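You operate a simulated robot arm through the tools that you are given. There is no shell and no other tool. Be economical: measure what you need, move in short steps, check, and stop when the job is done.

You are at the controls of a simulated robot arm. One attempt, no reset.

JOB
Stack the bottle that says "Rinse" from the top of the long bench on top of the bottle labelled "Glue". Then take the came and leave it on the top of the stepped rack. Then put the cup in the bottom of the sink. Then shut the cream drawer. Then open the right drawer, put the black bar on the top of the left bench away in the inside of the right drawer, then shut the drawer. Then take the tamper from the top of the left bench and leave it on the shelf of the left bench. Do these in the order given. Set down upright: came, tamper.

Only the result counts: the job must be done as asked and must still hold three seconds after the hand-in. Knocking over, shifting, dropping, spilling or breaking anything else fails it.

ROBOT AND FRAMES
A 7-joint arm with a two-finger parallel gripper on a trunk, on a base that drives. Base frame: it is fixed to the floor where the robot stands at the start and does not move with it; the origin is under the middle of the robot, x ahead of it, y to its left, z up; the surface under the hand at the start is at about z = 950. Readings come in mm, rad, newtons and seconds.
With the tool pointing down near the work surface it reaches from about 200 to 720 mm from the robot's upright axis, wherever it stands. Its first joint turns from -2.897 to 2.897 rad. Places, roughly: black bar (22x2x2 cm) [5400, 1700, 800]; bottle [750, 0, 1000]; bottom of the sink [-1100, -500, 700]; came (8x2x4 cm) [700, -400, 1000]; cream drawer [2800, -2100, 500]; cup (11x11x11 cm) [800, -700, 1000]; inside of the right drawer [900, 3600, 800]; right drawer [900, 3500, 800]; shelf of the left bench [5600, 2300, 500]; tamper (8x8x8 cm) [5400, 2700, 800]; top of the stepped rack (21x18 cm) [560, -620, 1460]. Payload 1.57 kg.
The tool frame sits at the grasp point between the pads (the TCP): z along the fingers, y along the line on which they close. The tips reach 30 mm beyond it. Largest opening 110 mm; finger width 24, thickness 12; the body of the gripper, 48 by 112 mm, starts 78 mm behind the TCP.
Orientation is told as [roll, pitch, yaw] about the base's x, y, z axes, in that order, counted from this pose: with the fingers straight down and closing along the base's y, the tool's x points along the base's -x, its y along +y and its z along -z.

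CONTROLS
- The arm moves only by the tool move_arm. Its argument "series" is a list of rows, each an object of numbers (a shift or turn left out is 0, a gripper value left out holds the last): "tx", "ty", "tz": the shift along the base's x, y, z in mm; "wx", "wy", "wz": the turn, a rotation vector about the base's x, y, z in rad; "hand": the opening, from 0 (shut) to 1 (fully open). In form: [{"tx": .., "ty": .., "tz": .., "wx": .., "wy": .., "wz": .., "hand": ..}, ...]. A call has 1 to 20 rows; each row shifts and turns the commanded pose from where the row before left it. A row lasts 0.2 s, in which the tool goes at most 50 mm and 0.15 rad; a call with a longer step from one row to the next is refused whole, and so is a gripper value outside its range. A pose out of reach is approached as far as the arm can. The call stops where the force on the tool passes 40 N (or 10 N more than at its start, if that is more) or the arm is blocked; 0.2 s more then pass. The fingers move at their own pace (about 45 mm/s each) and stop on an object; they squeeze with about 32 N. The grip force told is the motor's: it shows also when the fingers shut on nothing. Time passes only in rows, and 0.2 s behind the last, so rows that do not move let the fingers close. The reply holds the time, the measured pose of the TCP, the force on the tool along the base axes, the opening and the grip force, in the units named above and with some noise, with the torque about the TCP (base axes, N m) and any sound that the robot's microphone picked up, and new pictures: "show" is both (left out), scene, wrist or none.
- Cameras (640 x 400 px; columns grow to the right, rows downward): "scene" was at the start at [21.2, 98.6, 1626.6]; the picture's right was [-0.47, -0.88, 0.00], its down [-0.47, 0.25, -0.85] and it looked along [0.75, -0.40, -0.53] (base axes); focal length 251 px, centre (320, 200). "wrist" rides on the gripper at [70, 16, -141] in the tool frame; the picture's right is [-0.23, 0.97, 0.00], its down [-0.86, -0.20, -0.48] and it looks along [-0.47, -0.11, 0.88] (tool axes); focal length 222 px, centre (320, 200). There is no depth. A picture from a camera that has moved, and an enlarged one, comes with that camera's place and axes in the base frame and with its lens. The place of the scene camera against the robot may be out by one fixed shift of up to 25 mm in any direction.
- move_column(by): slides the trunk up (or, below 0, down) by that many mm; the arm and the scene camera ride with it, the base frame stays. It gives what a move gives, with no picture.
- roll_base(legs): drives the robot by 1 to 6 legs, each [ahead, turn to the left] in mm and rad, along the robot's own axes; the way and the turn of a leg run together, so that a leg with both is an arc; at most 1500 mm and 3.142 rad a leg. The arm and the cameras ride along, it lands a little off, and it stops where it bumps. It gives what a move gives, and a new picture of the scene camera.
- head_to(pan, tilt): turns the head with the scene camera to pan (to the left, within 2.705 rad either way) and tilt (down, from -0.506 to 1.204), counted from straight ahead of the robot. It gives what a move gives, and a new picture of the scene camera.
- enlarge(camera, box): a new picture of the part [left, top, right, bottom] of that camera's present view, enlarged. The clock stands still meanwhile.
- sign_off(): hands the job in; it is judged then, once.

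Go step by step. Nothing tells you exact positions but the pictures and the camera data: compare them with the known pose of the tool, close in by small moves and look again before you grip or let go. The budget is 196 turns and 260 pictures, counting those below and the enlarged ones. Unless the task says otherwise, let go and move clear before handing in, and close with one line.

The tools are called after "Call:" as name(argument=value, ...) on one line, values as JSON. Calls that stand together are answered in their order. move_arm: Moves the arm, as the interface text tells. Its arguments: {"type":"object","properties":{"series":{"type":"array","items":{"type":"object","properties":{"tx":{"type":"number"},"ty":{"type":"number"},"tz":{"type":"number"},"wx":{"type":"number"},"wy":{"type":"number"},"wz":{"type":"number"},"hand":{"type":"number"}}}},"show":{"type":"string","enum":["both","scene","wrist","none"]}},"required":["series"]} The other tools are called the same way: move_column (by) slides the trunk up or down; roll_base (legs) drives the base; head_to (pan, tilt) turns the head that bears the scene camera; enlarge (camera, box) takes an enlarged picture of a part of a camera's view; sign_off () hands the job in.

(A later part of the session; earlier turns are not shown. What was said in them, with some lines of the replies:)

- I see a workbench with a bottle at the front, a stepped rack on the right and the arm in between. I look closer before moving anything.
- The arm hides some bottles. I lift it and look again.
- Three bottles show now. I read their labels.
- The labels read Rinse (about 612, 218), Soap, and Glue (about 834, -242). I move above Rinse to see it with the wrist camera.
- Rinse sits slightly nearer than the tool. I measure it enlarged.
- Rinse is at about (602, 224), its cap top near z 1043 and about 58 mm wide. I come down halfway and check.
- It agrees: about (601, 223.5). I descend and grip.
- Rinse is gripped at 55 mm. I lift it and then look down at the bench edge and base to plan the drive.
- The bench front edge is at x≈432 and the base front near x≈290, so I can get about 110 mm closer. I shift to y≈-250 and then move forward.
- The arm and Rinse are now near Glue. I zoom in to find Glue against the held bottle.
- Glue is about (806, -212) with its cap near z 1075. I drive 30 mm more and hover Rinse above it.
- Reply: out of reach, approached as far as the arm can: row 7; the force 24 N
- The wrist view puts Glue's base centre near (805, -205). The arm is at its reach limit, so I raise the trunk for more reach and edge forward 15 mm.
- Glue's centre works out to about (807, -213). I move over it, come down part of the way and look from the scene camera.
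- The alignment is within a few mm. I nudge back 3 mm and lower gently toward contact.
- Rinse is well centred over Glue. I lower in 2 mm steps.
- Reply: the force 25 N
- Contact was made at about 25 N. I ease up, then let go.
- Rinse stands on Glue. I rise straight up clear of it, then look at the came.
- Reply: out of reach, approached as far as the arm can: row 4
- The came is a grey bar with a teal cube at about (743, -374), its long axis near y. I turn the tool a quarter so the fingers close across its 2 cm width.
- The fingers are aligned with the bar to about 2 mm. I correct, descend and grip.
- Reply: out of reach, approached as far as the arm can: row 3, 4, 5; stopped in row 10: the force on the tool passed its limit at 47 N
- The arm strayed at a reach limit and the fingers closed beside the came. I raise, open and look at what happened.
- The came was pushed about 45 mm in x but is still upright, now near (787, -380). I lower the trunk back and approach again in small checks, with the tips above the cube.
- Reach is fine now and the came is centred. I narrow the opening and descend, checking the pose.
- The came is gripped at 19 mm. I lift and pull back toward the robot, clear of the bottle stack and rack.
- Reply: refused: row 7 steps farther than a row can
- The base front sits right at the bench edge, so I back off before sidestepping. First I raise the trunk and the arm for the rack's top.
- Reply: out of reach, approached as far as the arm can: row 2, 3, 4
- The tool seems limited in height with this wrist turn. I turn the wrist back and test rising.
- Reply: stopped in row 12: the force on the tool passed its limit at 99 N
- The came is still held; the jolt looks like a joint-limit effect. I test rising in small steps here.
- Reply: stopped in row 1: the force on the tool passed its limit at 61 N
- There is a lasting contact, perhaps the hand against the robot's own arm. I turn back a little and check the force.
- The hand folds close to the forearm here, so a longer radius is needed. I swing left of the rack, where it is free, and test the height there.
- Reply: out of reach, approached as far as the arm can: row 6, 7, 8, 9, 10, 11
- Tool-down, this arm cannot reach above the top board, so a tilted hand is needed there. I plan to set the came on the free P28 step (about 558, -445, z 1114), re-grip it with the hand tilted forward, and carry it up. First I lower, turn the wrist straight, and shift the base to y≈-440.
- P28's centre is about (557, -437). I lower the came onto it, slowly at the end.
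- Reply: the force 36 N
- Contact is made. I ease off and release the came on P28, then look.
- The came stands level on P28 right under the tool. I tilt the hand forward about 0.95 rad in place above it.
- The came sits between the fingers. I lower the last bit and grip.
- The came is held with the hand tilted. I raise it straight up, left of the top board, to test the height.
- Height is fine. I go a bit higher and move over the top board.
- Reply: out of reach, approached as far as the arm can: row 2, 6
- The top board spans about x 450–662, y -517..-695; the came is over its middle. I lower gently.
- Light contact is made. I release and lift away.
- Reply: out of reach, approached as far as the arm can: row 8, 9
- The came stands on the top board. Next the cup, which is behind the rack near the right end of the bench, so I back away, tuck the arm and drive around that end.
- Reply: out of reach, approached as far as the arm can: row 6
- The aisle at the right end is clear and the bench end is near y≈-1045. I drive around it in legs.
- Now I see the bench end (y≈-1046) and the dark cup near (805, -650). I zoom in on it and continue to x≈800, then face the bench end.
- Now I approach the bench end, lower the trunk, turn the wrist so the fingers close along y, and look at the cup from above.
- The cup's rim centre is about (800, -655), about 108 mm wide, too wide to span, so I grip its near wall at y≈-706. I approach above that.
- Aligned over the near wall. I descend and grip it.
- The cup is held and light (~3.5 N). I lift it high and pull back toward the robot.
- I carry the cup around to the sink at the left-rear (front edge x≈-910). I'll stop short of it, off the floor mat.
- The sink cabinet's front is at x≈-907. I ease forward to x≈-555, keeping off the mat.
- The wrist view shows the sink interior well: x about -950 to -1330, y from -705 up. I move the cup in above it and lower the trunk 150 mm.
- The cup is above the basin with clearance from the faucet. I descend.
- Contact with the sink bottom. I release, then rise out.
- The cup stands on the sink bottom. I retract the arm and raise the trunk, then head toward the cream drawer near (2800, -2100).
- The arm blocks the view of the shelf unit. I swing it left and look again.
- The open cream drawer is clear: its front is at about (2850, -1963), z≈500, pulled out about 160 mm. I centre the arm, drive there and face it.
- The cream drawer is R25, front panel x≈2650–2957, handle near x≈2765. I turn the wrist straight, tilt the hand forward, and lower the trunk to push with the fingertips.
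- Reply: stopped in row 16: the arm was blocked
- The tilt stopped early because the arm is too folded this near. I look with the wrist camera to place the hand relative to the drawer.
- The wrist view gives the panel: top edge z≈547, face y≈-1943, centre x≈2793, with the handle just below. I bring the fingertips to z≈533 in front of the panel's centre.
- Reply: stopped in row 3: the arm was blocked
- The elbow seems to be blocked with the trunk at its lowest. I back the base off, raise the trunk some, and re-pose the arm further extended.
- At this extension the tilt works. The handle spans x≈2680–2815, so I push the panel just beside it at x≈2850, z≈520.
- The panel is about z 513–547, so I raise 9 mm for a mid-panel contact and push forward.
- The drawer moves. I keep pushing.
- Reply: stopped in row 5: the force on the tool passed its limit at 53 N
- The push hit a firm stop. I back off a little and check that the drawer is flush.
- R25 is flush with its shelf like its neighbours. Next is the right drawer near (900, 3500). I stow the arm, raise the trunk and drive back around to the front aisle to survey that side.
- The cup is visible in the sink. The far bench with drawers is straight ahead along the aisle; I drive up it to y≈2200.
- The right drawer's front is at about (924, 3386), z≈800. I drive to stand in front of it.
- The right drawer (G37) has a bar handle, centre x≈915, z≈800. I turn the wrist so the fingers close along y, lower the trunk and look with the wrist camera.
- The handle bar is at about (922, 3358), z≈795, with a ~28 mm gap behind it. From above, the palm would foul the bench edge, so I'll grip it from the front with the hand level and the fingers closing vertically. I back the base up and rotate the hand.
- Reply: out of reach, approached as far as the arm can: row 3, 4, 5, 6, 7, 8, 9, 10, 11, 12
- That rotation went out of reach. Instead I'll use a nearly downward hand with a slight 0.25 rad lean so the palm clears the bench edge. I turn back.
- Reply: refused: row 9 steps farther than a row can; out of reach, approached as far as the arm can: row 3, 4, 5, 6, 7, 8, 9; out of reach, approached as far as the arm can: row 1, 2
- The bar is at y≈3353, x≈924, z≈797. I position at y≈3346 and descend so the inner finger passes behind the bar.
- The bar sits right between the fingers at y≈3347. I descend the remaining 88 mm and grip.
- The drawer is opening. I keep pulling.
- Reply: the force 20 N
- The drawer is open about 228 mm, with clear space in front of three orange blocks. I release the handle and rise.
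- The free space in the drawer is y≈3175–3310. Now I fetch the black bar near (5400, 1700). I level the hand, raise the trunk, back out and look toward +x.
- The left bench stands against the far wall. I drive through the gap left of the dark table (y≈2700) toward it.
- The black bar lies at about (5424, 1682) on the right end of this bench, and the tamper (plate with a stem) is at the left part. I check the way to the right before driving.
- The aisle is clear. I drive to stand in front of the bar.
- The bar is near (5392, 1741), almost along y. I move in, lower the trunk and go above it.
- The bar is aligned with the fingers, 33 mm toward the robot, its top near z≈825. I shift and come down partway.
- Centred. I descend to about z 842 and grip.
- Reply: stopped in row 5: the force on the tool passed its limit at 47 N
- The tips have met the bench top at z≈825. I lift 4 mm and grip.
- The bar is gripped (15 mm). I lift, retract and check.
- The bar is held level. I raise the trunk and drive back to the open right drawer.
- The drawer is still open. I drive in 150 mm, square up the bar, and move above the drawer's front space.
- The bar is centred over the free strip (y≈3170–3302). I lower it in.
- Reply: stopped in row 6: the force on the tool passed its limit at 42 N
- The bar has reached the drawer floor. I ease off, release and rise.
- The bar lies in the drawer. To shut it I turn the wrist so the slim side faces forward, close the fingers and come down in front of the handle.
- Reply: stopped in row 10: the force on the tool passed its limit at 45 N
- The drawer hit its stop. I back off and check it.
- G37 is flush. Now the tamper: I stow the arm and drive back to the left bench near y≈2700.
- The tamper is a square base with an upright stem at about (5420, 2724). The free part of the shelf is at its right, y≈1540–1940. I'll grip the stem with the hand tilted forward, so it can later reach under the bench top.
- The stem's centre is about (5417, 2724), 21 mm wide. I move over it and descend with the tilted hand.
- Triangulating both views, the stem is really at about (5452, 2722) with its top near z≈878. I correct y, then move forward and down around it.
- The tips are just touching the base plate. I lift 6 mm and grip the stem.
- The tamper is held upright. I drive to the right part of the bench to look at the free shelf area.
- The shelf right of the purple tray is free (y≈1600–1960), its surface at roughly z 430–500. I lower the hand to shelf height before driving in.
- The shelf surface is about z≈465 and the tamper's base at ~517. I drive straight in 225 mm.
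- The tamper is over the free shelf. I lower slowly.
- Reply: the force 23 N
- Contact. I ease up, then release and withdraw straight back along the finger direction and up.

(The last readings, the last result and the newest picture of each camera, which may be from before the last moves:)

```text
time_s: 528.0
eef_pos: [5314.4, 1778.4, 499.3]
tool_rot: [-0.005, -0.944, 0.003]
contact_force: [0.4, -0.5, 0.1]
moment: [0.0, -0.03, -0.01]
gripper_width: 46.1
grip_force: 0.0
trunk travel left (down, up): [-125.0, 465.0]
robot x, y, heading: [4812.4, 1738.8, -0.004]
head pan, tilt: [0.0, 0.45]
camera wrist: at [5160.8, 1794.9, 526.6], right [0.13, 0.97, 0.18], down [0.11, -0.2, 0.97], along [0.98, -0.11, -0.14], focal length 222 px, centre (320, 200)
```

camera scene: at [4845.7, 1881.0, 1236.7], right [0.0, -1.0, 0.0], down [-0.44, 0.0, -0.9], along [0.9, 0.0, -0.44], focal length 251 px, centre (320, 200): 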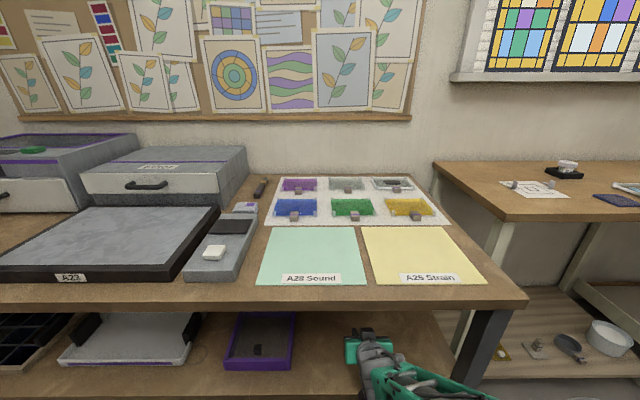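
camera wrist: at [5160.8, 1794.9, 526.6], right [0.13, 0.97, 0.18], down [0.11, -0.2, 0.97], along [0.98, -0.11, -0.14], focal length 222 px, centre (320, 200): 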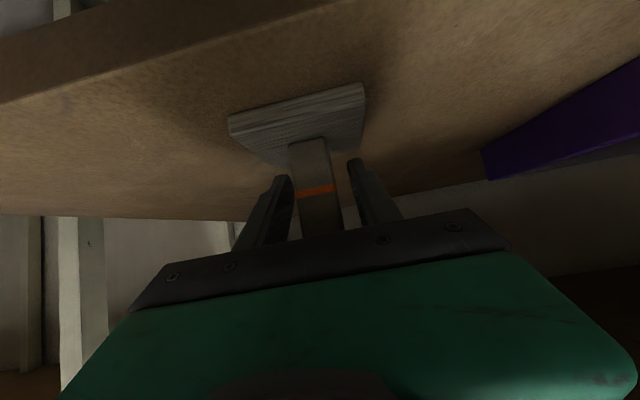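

Call:
move_arm(series=[{"tx": -12, "tz": 6}, {"tx": -16, "tz": 8}, {"tx": -20, "tz": 10}, {"tx": -24, "tz": 8}, {"tx": -24, "tz": 8}], show="wrist")

Call:
roll_base(legs=[[-250, 0]])

Call:
enlarge(camera="scene", box=[200, 230, 460, 380])

```text
time_s: 529.2
eef_pos: [5218.3, 1778.3, 540.6]
tool_rot: [-0.006, -0.944, 0.005]
contact_force: [0.9, -0.1, -0.1]
moment: [0.0, 0.0, -0.03]
gripper_width: 46.2
grip_force: 0.1
trunk travel left (down, up): [-125.0, 465.0]
robot x, y, heading: [4811.2, 1736.8, -0.004]
head pan, tilt: [0.0, 0.45]
camera wrist: at [5064.7, 1794.8, 566.8], right [0.13, 0.97, 0.18], down [0.11, -0.2, 0.97], along [0.98, -0.11, -0.14], focal length 222 px, centre (320, 200)
```

wrist: 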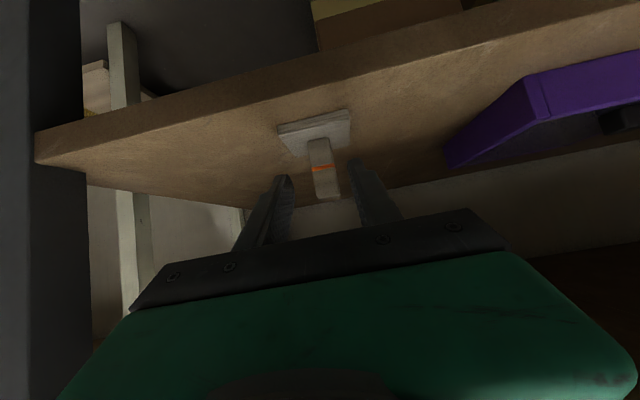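

```text
time_s: 531.0
eef_pos: [4968.0, 1778.1, 541.2]
tool_rot: [-0.005, -0.944, 0.004]
contact_force: [0.3, -0.3, 0.1]
moment: [-0.02, 0.01, -0.01]
gripper_width: 46.0
grip_force: 0.0
trunk travel left (down, up): [-125.0, 465.0]
robot x, y, heading: [4561.4, 1739.8, -0.001]
head pan, tilt: [0.0, 0.45]
camera scene: at [4595.3, 1881.0, 1236.7], right [0.0, -1.0, 0.0], down [-0.44, 0.0, -0.9], along [0.9, 0.0, -0.44], focal length 251 px, centre (320, 200)
```

scene: 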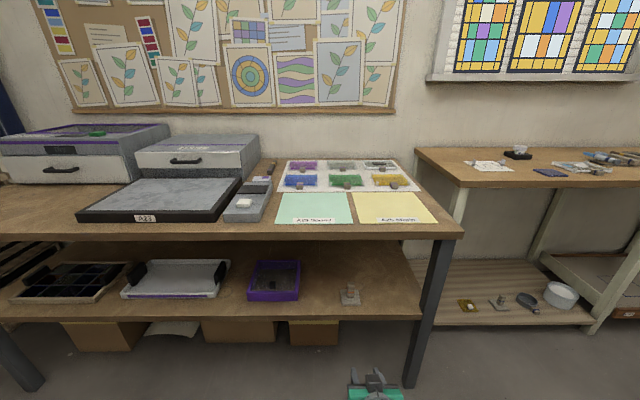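

```text
2.46 times, centred on (330, 305) of scene
camera zoom: at [4595.3, 1881.0, 1236.7], right [0.0, -1.0, 0.0], down [-0.44, 0.0, -0.9], along [0.9, 0.0, -0.44], focal length 618 px, centre (295, -58)
```

zoom: 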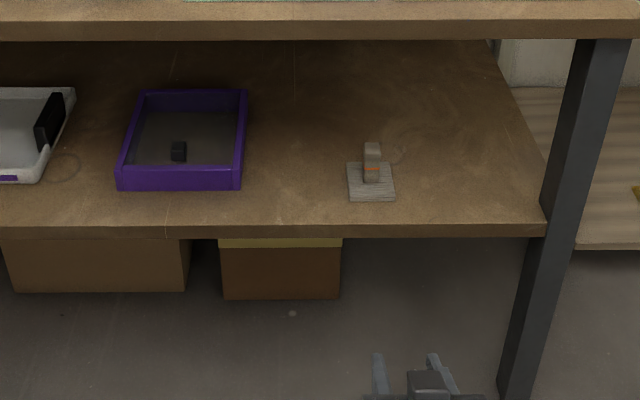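

The tamper stands upright on the shelf and the hand is well clear. Every step is done, so I hand in.

Call:
sign_off()

```text
The job is handed in.
```

I did all six steps in the order given and handed the job in; no verdict on it has come back. During step 2 I pushed the came about 45 mm along the bench before gripping it; it stayed upright, and I saw nothing else move.
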